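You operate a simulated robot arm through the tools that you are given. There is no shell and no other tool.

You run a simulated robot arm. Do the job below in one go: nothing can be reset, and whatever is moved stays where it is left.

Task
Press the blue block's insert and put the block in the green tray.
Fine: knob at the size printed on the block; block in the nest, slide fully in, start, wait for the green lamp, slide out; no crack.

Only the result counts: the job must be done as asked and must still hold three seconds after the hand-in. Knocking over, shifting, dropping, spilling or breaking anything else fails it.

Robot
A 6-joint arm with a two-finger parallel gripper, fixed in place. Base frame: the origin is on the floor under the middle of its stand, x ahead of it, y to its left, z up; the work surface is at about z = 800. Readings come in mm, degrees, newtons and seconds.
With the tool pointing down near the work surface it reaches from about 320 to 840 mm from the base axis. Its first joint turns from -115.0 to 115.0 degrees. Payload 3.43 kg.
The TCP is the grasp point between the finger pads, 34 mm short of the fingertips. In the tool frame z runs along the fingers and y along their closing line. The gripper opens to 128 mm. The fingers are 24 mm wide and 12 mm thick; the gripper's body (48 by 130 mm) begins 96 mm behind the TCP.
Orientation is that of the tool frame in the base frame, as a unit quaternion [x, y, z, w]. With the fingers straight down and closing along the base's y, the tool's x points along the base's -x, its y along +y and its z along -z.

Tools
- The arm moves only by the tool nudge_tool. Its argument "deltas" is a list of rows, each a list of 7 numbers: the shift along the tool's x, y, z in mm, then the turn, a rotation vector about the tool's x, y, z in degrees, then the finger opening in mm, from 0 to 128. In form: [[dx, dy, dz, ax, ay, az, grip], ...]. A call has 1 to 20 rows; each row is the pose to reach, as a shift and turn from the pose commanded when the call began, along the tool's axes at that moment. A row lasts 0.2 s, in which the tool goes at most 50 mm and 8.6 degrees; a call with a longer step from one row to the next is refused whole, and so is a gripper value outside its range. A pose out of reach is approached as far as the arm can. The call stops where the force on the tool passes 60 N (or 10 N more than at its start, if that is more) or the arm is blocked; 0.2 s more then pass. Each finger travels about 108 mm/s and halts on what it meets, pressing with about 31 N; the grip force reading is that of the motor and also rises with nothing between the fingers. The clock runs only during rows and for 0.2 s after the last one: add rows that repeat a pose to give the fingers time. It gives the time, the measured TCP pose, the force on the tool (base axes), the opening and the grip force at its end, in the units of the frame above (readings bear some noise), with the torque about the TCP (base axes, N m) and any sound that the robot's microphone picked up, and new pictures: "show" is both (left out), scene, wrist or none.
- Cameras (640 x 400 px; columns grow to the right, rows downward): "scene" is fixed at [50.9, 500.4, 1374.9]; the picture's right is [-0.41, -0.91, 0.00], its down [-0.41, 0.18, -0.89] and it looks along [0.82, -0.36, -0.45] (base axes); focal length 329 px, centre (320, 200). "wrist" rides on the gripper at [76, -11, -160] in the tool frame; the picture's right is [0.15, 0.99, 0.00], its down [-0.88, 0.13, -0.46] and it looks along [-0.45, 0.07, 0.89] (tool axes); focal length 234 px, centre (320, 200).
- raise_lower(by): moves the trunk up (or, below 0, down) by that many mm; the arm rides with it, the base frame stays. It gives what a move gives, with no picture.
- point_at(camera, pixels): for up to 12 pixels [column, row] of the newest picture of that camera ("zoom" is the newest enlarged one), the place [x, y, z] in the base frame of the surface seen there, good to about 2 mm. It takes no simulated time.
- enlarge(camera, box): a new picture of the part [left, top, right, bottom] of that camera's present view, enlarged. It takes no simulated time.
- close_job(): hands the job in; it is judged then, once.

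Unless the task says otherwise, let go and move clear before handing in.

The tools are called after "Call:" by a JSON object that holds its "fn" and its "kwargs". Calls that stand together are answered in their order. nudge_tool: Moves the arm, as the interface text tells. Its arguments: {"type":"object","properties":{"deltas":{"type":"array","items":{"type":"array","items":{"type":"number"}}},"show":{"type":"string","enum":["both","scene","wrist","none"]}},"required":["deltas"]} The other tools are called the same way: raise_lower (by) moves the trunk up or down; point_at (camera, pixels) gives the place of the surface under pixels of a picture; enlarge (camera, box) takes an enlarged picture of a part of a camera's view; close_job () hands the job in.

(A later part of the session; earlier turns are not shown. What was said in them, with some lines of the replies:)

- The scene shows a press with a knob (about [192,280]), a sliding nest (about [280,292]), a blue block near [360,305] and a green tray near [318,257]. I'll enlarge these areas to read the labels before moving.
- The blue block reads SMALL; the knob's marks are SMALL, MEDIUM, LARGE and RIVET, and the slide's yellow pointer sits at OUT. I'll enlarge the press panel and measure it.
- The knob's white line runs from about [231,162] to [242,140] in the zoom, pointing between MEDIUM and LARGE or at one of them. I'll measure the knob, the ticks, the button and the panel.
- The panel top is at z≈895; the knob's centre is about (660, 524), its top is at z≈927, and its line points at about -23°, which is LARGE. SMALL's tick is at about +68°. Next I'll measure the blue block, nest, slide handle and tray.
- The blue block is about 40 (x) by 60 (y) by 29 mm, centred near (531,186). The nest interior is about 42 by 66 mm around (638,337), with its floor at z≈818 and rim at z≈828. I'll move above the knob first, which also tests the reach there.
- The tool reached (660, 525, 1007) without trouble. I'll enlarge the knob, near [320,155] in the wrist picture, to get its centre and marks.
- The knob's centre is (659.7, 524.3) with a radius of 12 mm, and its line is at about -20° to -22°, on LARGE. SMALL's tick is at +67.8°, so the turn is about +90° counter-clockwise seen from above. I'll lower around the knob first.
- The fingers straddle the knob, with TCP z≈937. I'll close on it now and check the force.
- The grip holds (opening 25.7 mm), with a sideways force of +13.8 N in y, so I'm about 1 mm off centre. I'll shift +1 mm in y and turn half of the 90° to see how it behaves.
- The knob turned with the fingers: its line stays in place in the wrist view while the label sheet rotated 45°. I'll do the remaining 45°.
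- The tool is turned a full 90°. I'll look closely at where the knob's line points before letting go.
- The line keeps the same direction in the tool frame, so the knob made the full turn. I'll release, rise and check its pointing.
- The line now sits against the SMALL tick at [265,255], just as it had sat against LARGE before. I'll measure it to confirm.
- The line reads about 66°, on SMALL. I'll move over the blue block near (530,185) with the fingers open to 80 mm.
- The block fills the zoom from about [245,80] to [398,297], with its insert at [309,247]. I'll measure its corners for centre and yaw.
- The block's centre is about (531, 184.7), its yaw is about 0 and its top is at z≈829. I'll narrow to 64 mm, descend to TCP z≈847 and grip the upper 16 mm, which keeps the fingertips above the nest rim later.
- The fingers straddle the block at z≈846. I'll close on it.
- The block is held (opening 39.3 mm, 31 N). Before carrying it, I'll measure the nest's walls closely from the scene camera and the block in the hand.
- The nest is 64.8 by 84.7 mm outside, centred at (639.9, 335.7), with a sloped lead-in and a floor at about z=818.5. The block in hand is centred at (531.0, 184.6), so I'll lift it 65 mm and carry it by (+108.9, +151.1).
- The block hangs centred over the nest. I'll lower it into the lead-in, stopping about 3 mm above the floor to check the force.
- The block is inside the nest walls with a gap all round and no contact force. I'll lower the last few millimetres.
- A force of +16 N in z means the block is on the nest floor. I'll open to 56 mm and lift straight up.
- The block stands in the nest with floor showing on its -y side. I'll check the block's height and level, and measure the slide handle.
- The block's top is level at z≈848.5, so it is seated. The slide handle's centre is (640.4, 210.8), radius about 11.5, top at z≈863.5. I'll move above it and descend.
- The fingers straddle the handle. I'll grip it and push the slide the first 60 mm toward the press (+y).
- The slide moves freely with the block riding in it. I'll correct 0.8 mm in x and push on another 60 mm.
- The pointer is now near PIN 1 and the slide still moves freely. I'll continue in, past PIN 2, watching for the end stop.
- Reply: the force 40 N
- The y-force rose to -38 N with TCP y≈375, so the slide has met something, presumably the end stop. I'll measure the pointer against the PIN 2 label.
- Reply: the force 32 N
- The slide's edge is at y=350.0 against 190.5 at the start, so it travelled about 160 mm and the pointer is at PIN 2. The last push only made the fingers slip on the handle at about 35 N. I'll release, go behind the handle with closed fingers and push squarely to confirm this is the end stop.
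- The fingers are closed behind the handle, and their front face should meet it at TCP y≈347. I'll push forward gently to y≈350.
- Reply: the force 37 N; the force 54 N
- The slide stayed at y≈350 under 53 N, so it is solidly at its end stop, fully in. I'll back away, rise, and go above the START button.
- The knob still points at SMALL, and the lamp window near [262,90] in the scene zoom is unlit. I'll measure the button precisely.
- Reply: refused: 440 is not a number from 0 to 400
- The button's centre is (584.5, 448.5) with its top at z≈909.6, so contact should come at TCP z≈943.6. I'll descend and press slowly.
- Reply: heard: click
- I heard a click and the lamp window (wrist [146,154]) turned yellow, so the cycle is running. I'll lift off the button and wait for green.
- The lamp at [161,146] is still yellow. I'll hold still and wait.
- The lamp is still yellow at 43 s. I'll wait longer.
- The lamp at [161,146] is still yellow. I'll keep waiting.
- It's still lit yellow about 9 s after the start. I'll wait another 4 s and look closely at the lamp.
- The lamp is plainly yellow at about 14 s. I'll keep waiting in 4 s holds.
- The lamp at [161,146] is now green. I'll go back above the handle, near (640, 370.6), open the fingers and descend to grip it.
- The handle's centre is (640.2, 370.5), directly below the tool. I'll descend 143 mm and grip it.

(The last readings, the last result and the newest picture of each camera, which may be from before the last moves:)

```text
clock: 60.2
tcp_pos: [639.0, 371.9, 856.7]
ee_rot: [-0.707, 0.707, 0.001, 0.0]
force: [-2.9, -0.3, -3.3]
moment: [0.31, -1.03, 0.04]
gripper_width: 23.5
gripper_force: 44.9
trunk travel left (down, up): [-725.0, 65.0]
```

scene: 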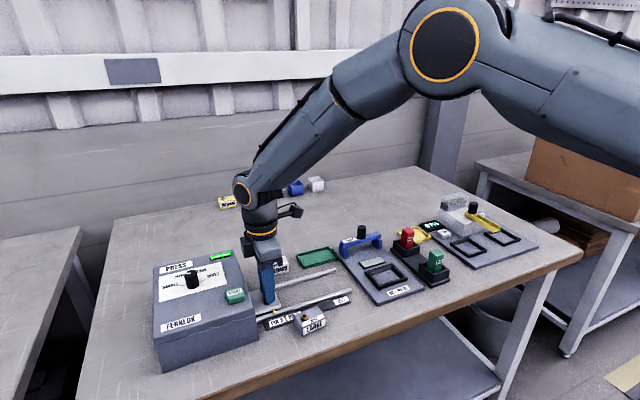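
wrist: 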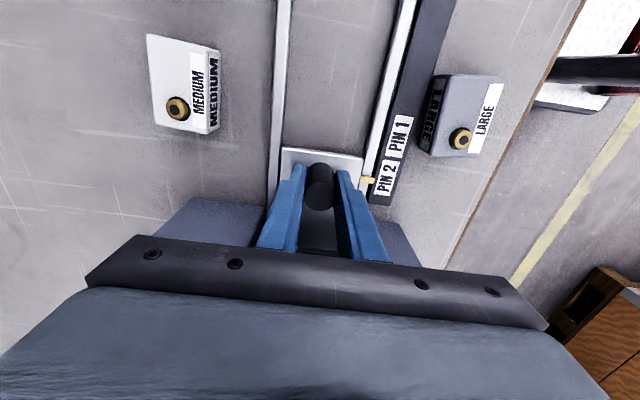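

The handle is gripped (23.5 mm) and the lamp is still green. I'll pull the slide out 100 mm first.

Call:
{"fn": "nudge_tool", "kwargs": {"deltas": [[3, 0, 0, 0, 0, 0, 10], [9, 0, 0, 0, 0, 0, 10], [17, 0, 0, 0, 0, 0, 10], [27, 0, 0, 0, 0, 0, 10], [37, 0, 0, 0, 0, 0, 10], [47, 0, 0, 0, 0, 0, 10], [57, 0, 0, 0, 0, 0, 10], [67, 0, 0, 0, 0, 0, 10], [77, 0, 0, 0, 0, 0, 10], [87, 0, 0, 0, 0, 0, 10], [95, 0, 0, 0, 0, 0, 10], [100, 0, 0, 0, 0, 0, 10], [100, 0, 0, 0, 0, 0, 10]]}}

```text
clock: 63.0
tcp_pos: [641.7, 271.6, 856.4]
ee_rot: [0.707, -0.707, 0.0, 0.001]
force: [-23.0, 0.1, -21.7]
moment: [0.52, -1.13, 0.0]
gripper_width: 23.7
gripper_force: 44.8
trunk travel left (down, up): [-725.0, 65.0]
```

scene: 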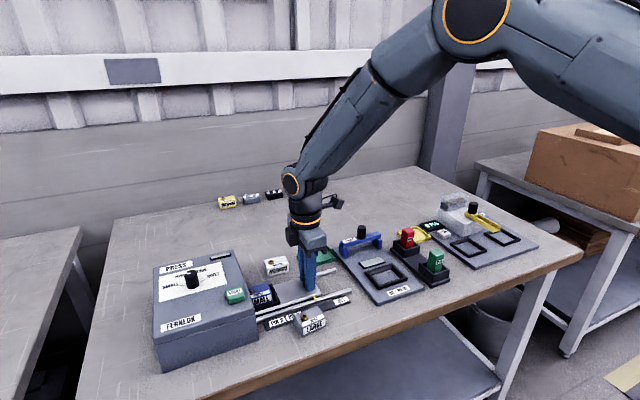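
wrist: 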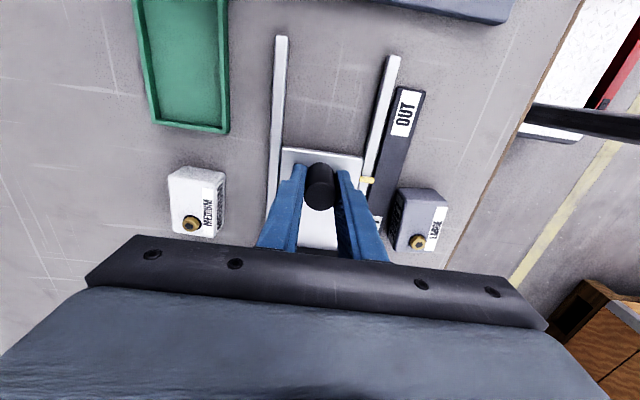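

The slide is coming out freely. I'll relieve the small side load and pull the last 60 mm to OUT.

Call:
{"fn": "nudge_tool", "kwargs": {"deltas": [[6, 1, 0.8, 0, 0, 0, 10], [15, 1, 0.8, 0, 0, 0, 10], [25, 1, 0.8, 0, 0, 0, 10], [35, 1, 0.8, 0, 0, 0, 10], [44, 1, 0.8, 0, 0, 0, 10], [51, 1, 0.8, 0, 0, 0, 10], [56, 1, 0.8, 0, 0, 0, 10], [59, 1, 0.8, 0, 0, 0, 10], [60.5, 1, 0.8, 0, 0, 0, 10], [60.5, 1, 0.8, 0, 0, 0, 10]]}}

Call:
{"fn": "enlarge", "kwargs": {"camera": "scene", "box": [240, 245, 368, 325]}}

```text
clock: 65.2
tcp_pos: [639.5, 211.0, 856.7]
ee_rot: [-0.707, 0.707, 0.0, 0.0]
force: [-6.6, 9.1, -10.2]
moment: [-0.1, 1.05, 0.12]
gripper_width: 23.6
gripper_force: 44.6
trunk travel left (down, up): [-725.0, 65.0]
```

scene: 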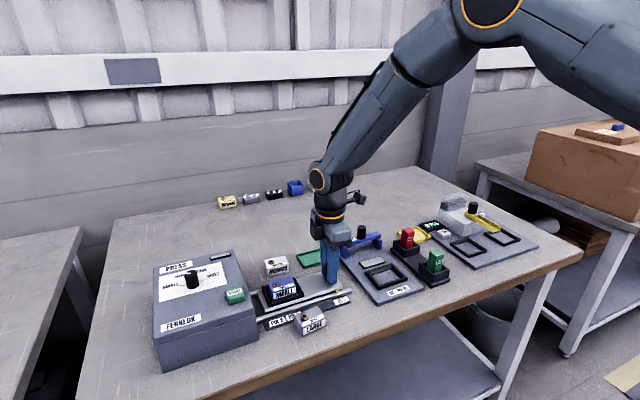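
wrist: 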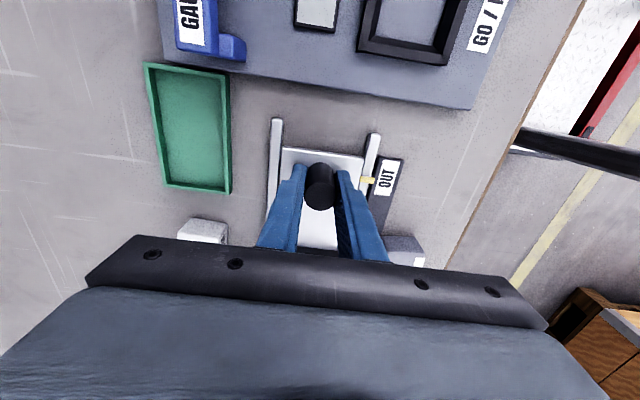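

```text
5.00 times, centred on (304, 285) of scene
```

zoom: 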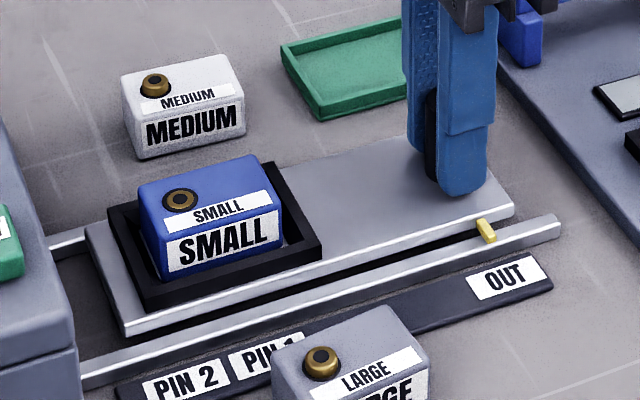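

The insert is now flush with the block's top (zoom [180,198]), the block shows no crack, and the pointer is at OUT with light contact on the stop. I'll release the handle, rise and move over the block.

Call:
{"fn": "nudge_tool", "kwargs": {"deltas": [[-0.5, 0, 0, 0, 0, 0, 10], [-0.5, 0, 0, 0, 0, 0, 46], [-0.5, 0, 0, 0, 0, 0, 46], [-0.5, 0, -15, 0, 0, 0, 46], [-0.5, 0, -45, 0, 0, 0, 46], [-0.5, 0, -80, 0, 0, 0, 46], [-0.5, 0, -98, 0, 0, 0, 50], [-30, 0, -98, 0, 0, 0, 56], [-70, 0, -98, 0, 0, 0, 56], [-105, 0, -98, 0, 0, 0, 56], [-125, 0, -98, 0, 0, 0, 56], [-125, 0, -98, 0, 0, 0, 56]]}}

Call:
{"fn": "enlarge", "kwargs": {"camera": "wrist", "box": [240, 90, 400, 190]}}

```text
clock: 67.8
tcp_pos: [638.7, 336.2, 954.6]
ee_rot: [0.708, -0.707, 0.0, 0.0]
force: [0.5, -0.4, -0.5]
moment: [-0.02, 0.03, 0.01]
gripper_width: 56.0
gripper_force: 0.0
trunk travel left (down, up): [-725.0, 65.0]
```

scene: 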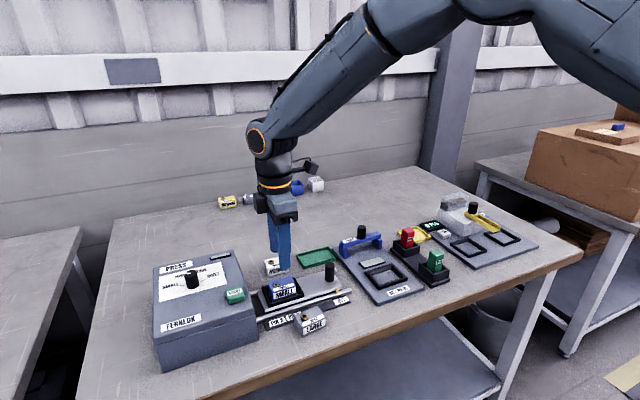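
wrist: 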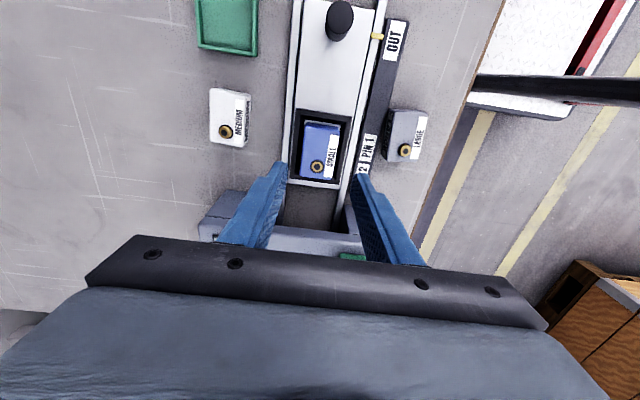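

```text
4.00 times, centred on (320, 140) of wrist
```

zoom: 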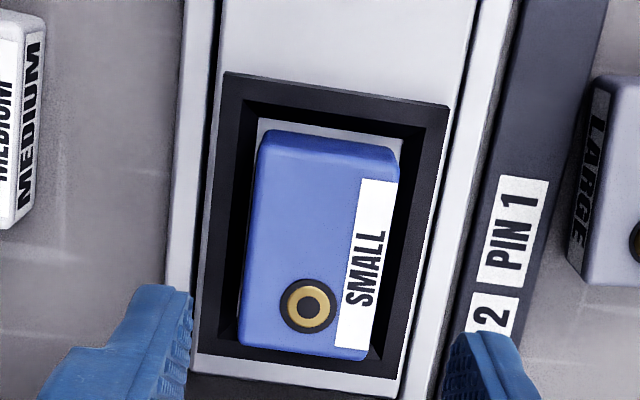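

Call:
{"fn": "point_at", "kwargs": {"camera": "zoom", "pixels": [[258, 160], [245, 260], [240, 320], [397, 180], [380, 285], [370, 340], [330, 137], [280, 130], [305, 305], [300, 350], [270, 140], [385, 152]]}}

Call:
{"fn": "enlarge", "kwargs": {"camera": "scene", "box": [256, 265, 312, 307]}}

```text
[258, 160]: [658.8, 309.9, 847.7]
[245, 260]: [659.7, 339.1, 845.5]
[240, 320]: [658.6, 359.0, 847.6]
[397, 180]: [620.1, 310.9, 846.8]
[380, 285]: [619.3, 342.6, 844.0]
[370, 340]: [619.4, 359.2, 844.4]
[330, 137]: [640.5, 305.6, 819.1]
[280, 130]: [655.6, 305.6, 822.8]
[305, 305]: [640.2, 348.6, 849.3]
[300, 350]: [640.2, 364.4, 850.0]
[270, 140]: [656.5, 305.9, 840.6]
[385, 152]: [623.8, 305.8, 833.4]
```

```text
9.52 times, centred on (284, 286) of scene
```

zoom: 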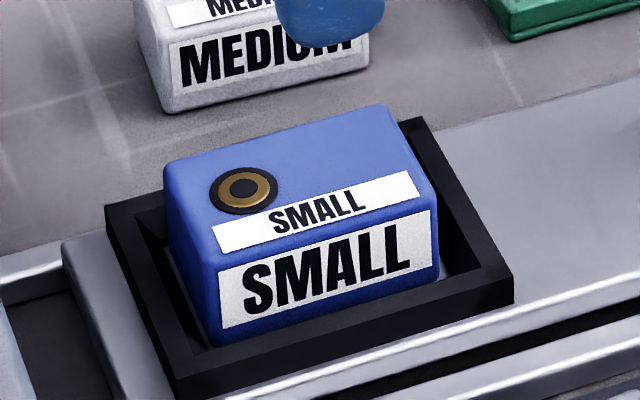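

The insert is flush at z≈849 and the block is intact, centred at (639.6, 335.8). I'll descend to TCP z≈866 and grip it above the nest rim.

Call:
{"fn": "nudge_tool", "kwargs": {"deltas": [[0, -0.4, 25, 0, 0, 0, 56], [0, -0.4, 55, 0, 0, 0, 56], [0, -0.4, 77, 0, 0, 0, 56], [0, -0.4, 88.5, 0, 0, 0, 56], [0, -0.4, 88.5, 0, 0, 0, 56], [0, -0.4, 88.5, 0, 0, 0, 20], [0, -0.4, 88.5, 0, 0, 0, 20], [0, -0.4, 88.5, 0, 0, 0, 20]]}}

Call:
{"fn": "enlarge", "kwargs": {"camera": "wrist", "box": [240, 120, 400, 220]}}

```text
clock: 69.6
tcp_pos: [639.8, 335.7, 865.9]
ee_rot: [-0.707, 0.708, 0.0, 0.0]
force: [-0.1, -0.6, -0.5]
moment: [0.0, 0.01, -0.03]
gripper_width: 38.9
gripper_force: 30.6
trunk travel left (down, up): [-725.0, 65.0]
```

scene: 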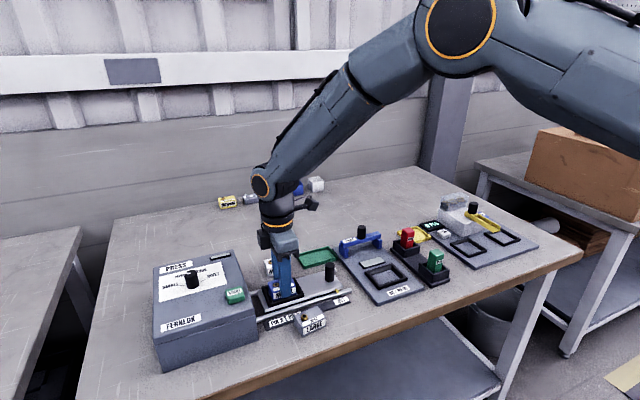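
wrist: 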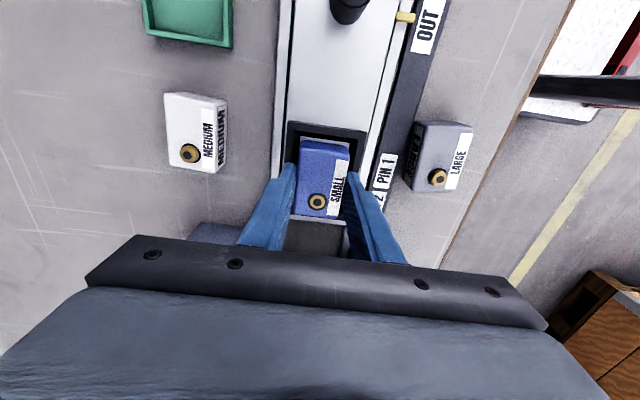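

```text
4.00 times, centred on (320, 170) of wrist
```

zoom: 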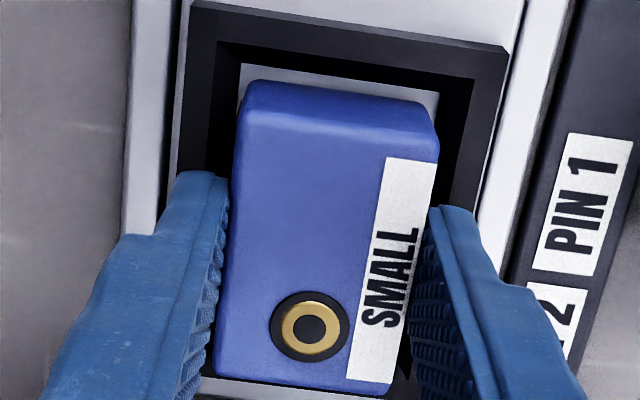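

The block is gripped (38.9 mm). While lifting, I'll measure the green tray around scene pixel [318,257].

Call:
{"fn": "nudge_tool", "kwargs": {"deltas": [[0, 0, -10, 0, 0, 0, 20], [0, 0, -30, 0, 0, 0, 20], [0, 0, -60, 0, 0, 0, 20], [0, 0, -75, 0, 0, 0, 20], [0, 0, -75, 0, 0, 0, 20]]}}

Call:
{"fn": "enlarge", "kwargs": {"camera": "scene", "box": [288, 236, 352, 276]}}

```text
clock: 70.8
tcp_pos: [639.2, 335.2, 941.5]
ee_rot: [0.708, -0.707, 0.0, 0.0]
force: [-0.4, -0.8, -0.6]
moment: [-0.02, 0.03, -0.02]
gripper_width: 39.4
gripper_force: 30.6
trunk travel left (down, up): [-725.0, 65.0]
```

scene: 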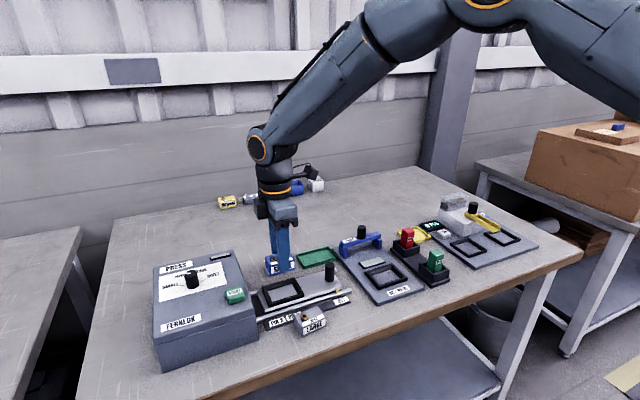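
wrist: 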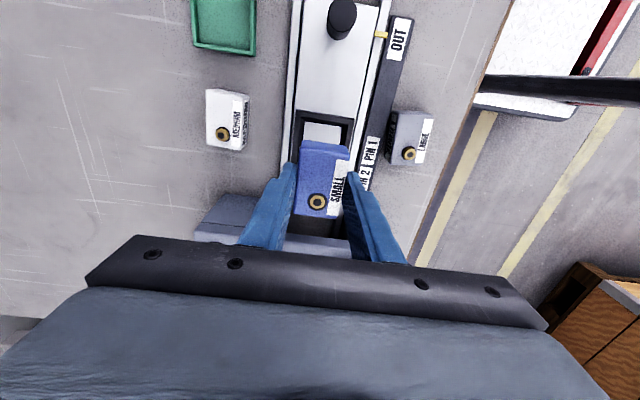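

```text
10.00 times, centred on (320, 256) of scene
```

zoom: 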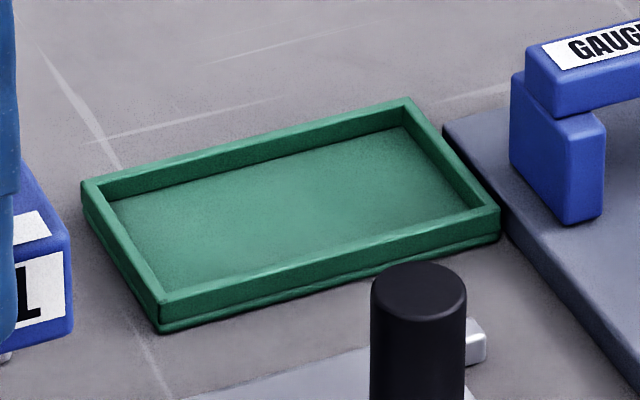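

Call:
{"fn": "point_at", "kwargs": {"camera": "zoom", "pixels": [[85, 183], [407, 101], [497, 207], [160, 300], [112, 203], [402, 132], [465, 208], [165, 287], [290, 200], [300, 262], [250, 140], [575, 90]]}}

```text
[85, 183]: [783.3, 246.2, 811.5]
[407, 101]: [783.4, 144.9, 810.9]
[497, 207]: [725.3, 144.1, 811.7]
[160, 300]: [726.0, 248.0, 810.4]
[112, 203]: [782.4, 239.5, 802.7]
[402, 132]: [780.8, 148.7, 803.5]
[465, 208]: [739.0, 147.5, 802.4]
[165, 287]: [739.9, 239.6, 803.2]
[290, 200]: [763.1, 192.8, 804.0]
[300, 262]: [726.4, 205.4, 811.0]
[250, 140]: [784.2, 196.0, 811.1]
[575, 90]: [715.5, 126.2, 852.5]
```

The tray's inside spans about x 728–781 and y 147–244, with its floor at z≈803 and rim at z≈811, centred at (754.7, 196). I'll carry the block over it.

Call:
{"fn": "nudge_tool", "kwargs": {"deltas": [[14, -12, 0, 0, 0, 0, 20], [35, -29, 0, 0, 0, 0, 20], [57, -47, 0, 0, 0, 0, 20], [79, -65, 0, 0, 0, 0, 20], [101, -84, 0, 0, 0, 0, 20], [122, -101, 0, 0, 0, 0, 20], [138.8, -115.1, 0, 0, 0, 0, 20], [138.8, -115.1, 0, 0, 0, 0, 20], [138.8, -115.1, 30, 0, 0, 0, 20], [138.8, -115.1, 55, 0, 0, 0, 20], [138.8, -115.1, 70, 0, 0, 0, 20], [138.8, -115.1, 70, 0, 0, 0, 20]]}}

Call:
{"fn": "enlarge", "kwargs": {"camera": "wrist", "box": [220, 100, 420, 225]}}

Call:
{"fn": "enlarge", "kwargs": {"camera": "scene", "box": [270, 210, 398, 290]}}

```text
clock: 73.4
tcp_pos: [756.0, 196.6, 870.3]
ee_rot: [-0.707, 0.707, 0.001, 0.001]
force: [-0.7, 0.3, -0.4]
moment: [-0.03, 0.01, -0.02]
gripper_width: 39.2
gripper_force: 32.1
trunk travel left (down, up): [-725.0, 65.0]
```

scene: 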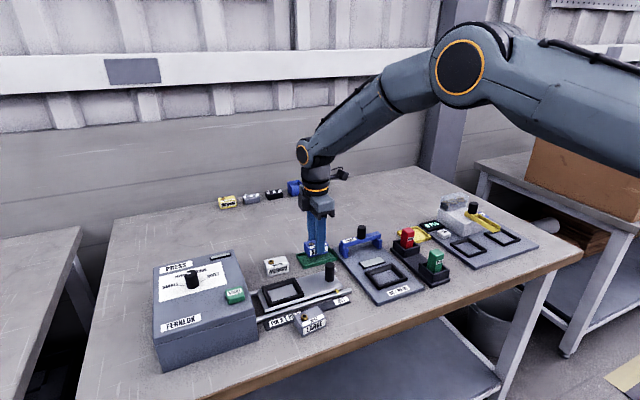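
wrist: 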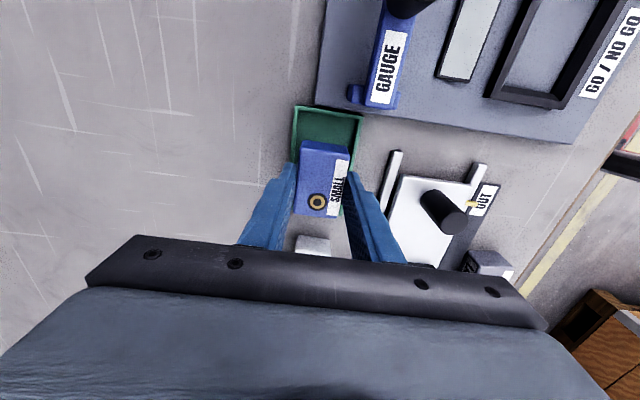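

```text
3.20 times, centred on (320, 162) of wrist
```

zoom: 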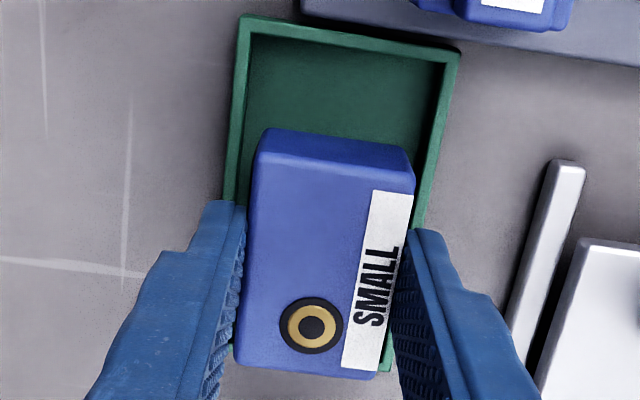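

```text
5.00 times, centred on (334, 250) of scene
```

zoom: 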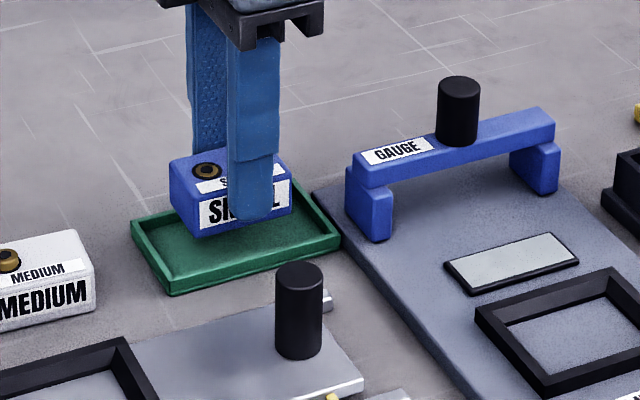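

The block hangs inside the tray's outline. I'll lower it gently to the tray floor.

Call:
{"fn": "nudge_tool", "kwargs": {"deltas": [[0, 0, 8, 0, 0, 0, 20], [0, 0, 14, 0, 0, 0, 20], [0, 0, 17, 0, 0, 0, 20], [0, 0, 18.5, 0, 0, 0, 20], [0, 0, 19.5, 0, 0, 0, 20], [0, 0, 20.2, 0, 0, 0, 20], [0, 0, 20.2, 0, 0, 0, 20]]}}

Call:
{"fn": "enlarge", "kwargs": {"camera": "scene", "box": [288, 225, 352, 275]}}

```text
clock: 75.0
tcp_pos: [753.8, 196.2, 850.6]
ee_rot: [-0.707, 0.707, 0.001, 0.0]
force: [1.2, 0.1, -1.3]
moment: [0.05, -0.02, -0.02]
gripper_width: 39.3
gripper_force: 31.3
trunk travel left (down, up): [-725.0, 65.0]
```

scene: 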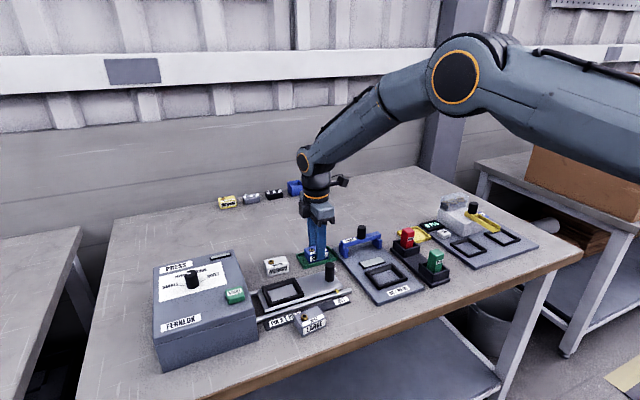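
wrist: 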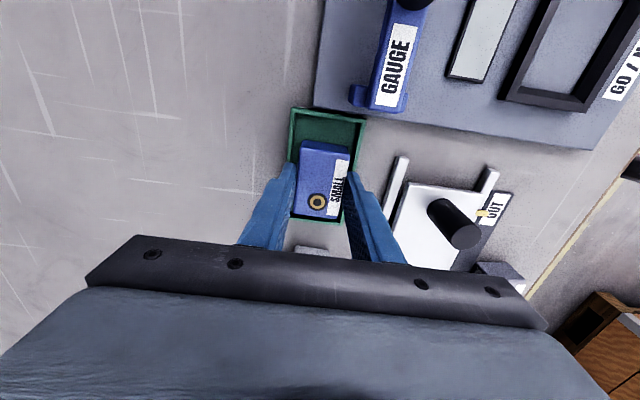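

```text
8.00 times, centred on (320, 250) of scene
```

zoom: 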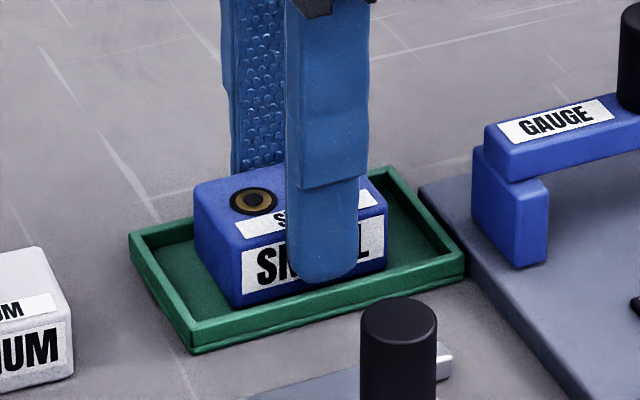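

There's no contact force yet, so I'll lower in half-millimetre steps until it touches.

Call:
{"fn": "nudge_tool", "kwargs": {"deltas": [[0, 0, 0.6, 0, 0, 0, 20], [0, 0, 1.1, 0, 0, 0, 20], [0, 0, 1.1, 0, 0, 0, 20]], "show": "none"}}

```text
clock: 75.8
tcp_pos: [755.5, 197.1, 849.6]
ee_rot: [-0.707, 0.707, 0.0, 0.0]
force: [-1.0, 0.3, 2.0]
moment: [0.09, 0.03, 0.02]
gripper_width: 39.0
gripper_force: 31.3
trunk travel left (down, up): [-725.0, 65.0]
```

A z-force of 2 N suggests I'm just at contact, so I'll lower a touch more.

Call:
{"fn": "nudge_tool", "kwargs": {"deltas": [[0, 0, 0.4, 0, 0, 0, 20], [0, 0, 0.7, 0, 0, 0, 20], [0, 0, 0.7, 0, 0, 0, 20]], "show": "none"}}

```text
clock: 76.6
tcp_pos: [754.6, 196.5, 850.5]
ee_rot: [-0.707, 0.707, -0.001, 0.0]
force: [-0.5, 0.4, 8.6]
moment: [0.11, 0.08, -0.01]
gripper_width: 39.1
gripper_force: 31.7
trunk travel left (down, up): [-725.0, 65.0]
```

The z-force is now +8.6 N, so the block rests on the tray floor. I'll open to 56 mm and rise straight up.

Call:
{"fn": "nudge_tool", "kwargs": {"deltas": [[0, 0, -0.3, 0, 0, 0, 30], [0, 0, -0.3, 0, 0, 0, 56], [0, 0, -0.3, 0, 0, 0, 56], [0, 0, -10, 0, 0, 0, 56], [0, 0, -35, 0, 0, 0, 56], [0, 0, -75, 0, 0, 0, 56], [0, 0, -110, 0, 0, 0, 56], [0, 0, -140, 0, 0, 0, 56], [0, 0, -140, 0, 0, 0, 56]]}}

Call:
{"fn": "enlarge", "kwargs": {"camera": "scene", "box": [270, 220, 366, 280]}}

Call:
{"fn": "enlarge", "kwargs": {"camera": "wrist", "box": [240, 90, 400, 190]}}

Call:
{"fn": "point_at", "kwargs": {"camera": "zoom", "pixels": [[320, 200], [300, 150], [340, 250]]}}

```text
clock: 78.6
tcp_pos: [754.2, 196.8, 989.0]
ee_rot: [0.707, -0.707, 0.0, -0.001]
force: [0.5, -0.1, 0.6]
moment: [0.0, 0.02, 0.0]
gripper_width: 56.0
gripper_force: 0.1
trunk travel left (down, up): [-725.0, 65.0]
```

scene: 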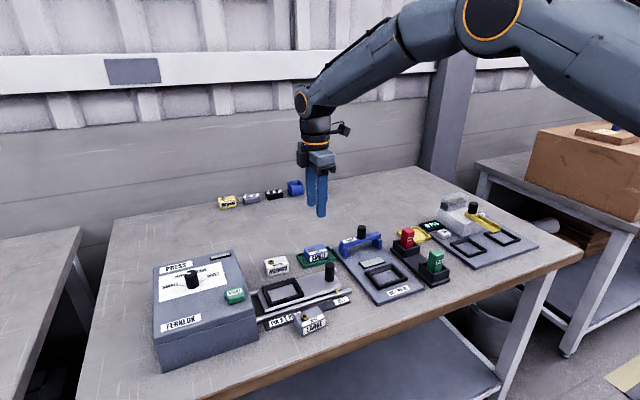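
wrist: 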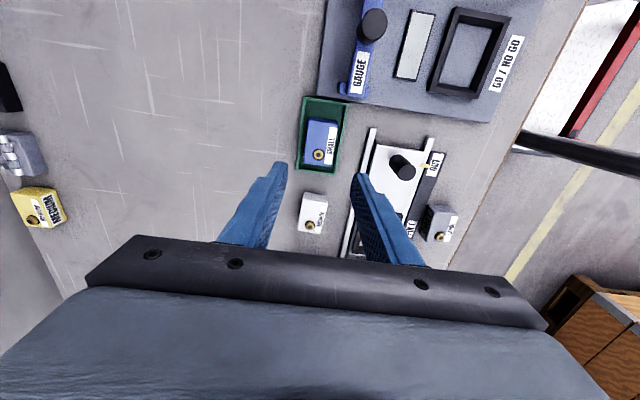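

```text
6.67 times, centred on (318, 250) of scene
```

zoom: 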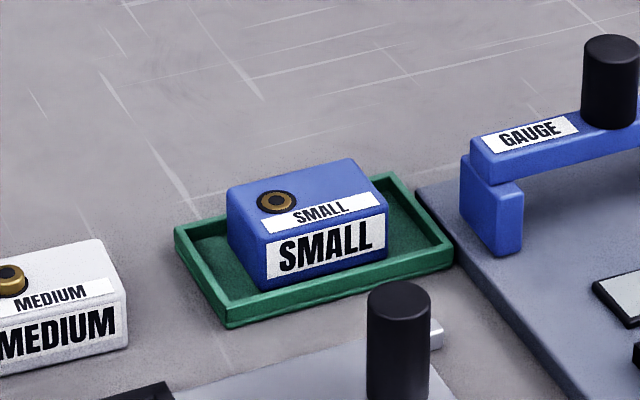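

```text
4.00 times, centred on (320, 140) of wrist
```

zoom: 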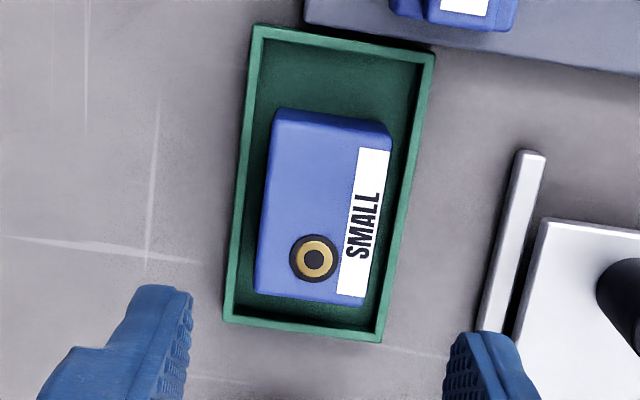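

```text
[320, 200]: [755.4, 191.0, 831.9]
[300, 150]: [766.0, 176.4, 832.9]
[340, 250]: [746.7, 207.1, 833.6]
```

The block lies flat in the green tray (top z≈832–833) with its insert flush, and the arm is clear above it. I'll check once that the slide is back at its original OUT position.

Call:
{"fn": "enlarge", "kwargs": {"camera": "scene", "box": [250, 250, 362, 320]}}

Call:
{"fn": "point_at", "kwargs": {"camera": "zoom", "pixels": [[456, 88], [498, 225], [530, 205], [308, 250], [160, 100], [340, 345]]}}

```text
5.71 times, centred on (306, 285) of scene
```

zoom: 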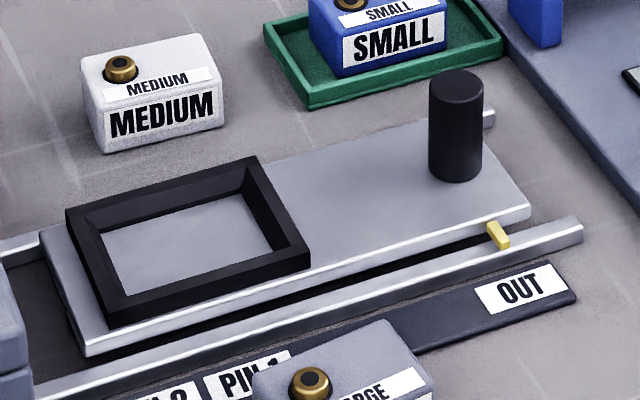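

```text
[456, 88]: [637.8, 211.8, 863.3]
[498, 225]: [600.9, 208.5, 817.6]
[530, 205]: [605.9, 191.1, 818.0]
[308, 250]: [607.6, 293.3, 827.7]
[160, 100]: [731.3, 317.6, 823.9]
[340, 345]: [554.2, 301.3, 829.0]
```

The slide is back exactly at OUT: the pointer [498,225] reads y≈208.5, as at the start. The tray and the MEDIUM and LARGE blocks haven't moved, so the job is done and I'll hand it in.

Call:
{"fn": "close_job", "kwargs": {}}

```text
The job is handed in.
```

The blue block's insert is pressed flush, and the block is lying flat in the green tray. The job is handed in; the tool gave no verdict.

- **Setting:** the block is printed SMALL, so I turned the knob from LARGE to SMALL.
- **Press cycle:** I set the block in the nest and pushed the slide to its end stop, which is at the PIN 2 mark. I pressed START, and the lamp went green after about 14 to 18 seconds of yellow.
- **After pressing:** I pulled the slide back to OUT. The insert is level with the block's top and I saw no crack.
- **Surroundings:** the neighbouring MEDIUM and LARGE blocks and the tray are where they were. The arm has let go and is clear above the tray. The knob is still at SMALL.
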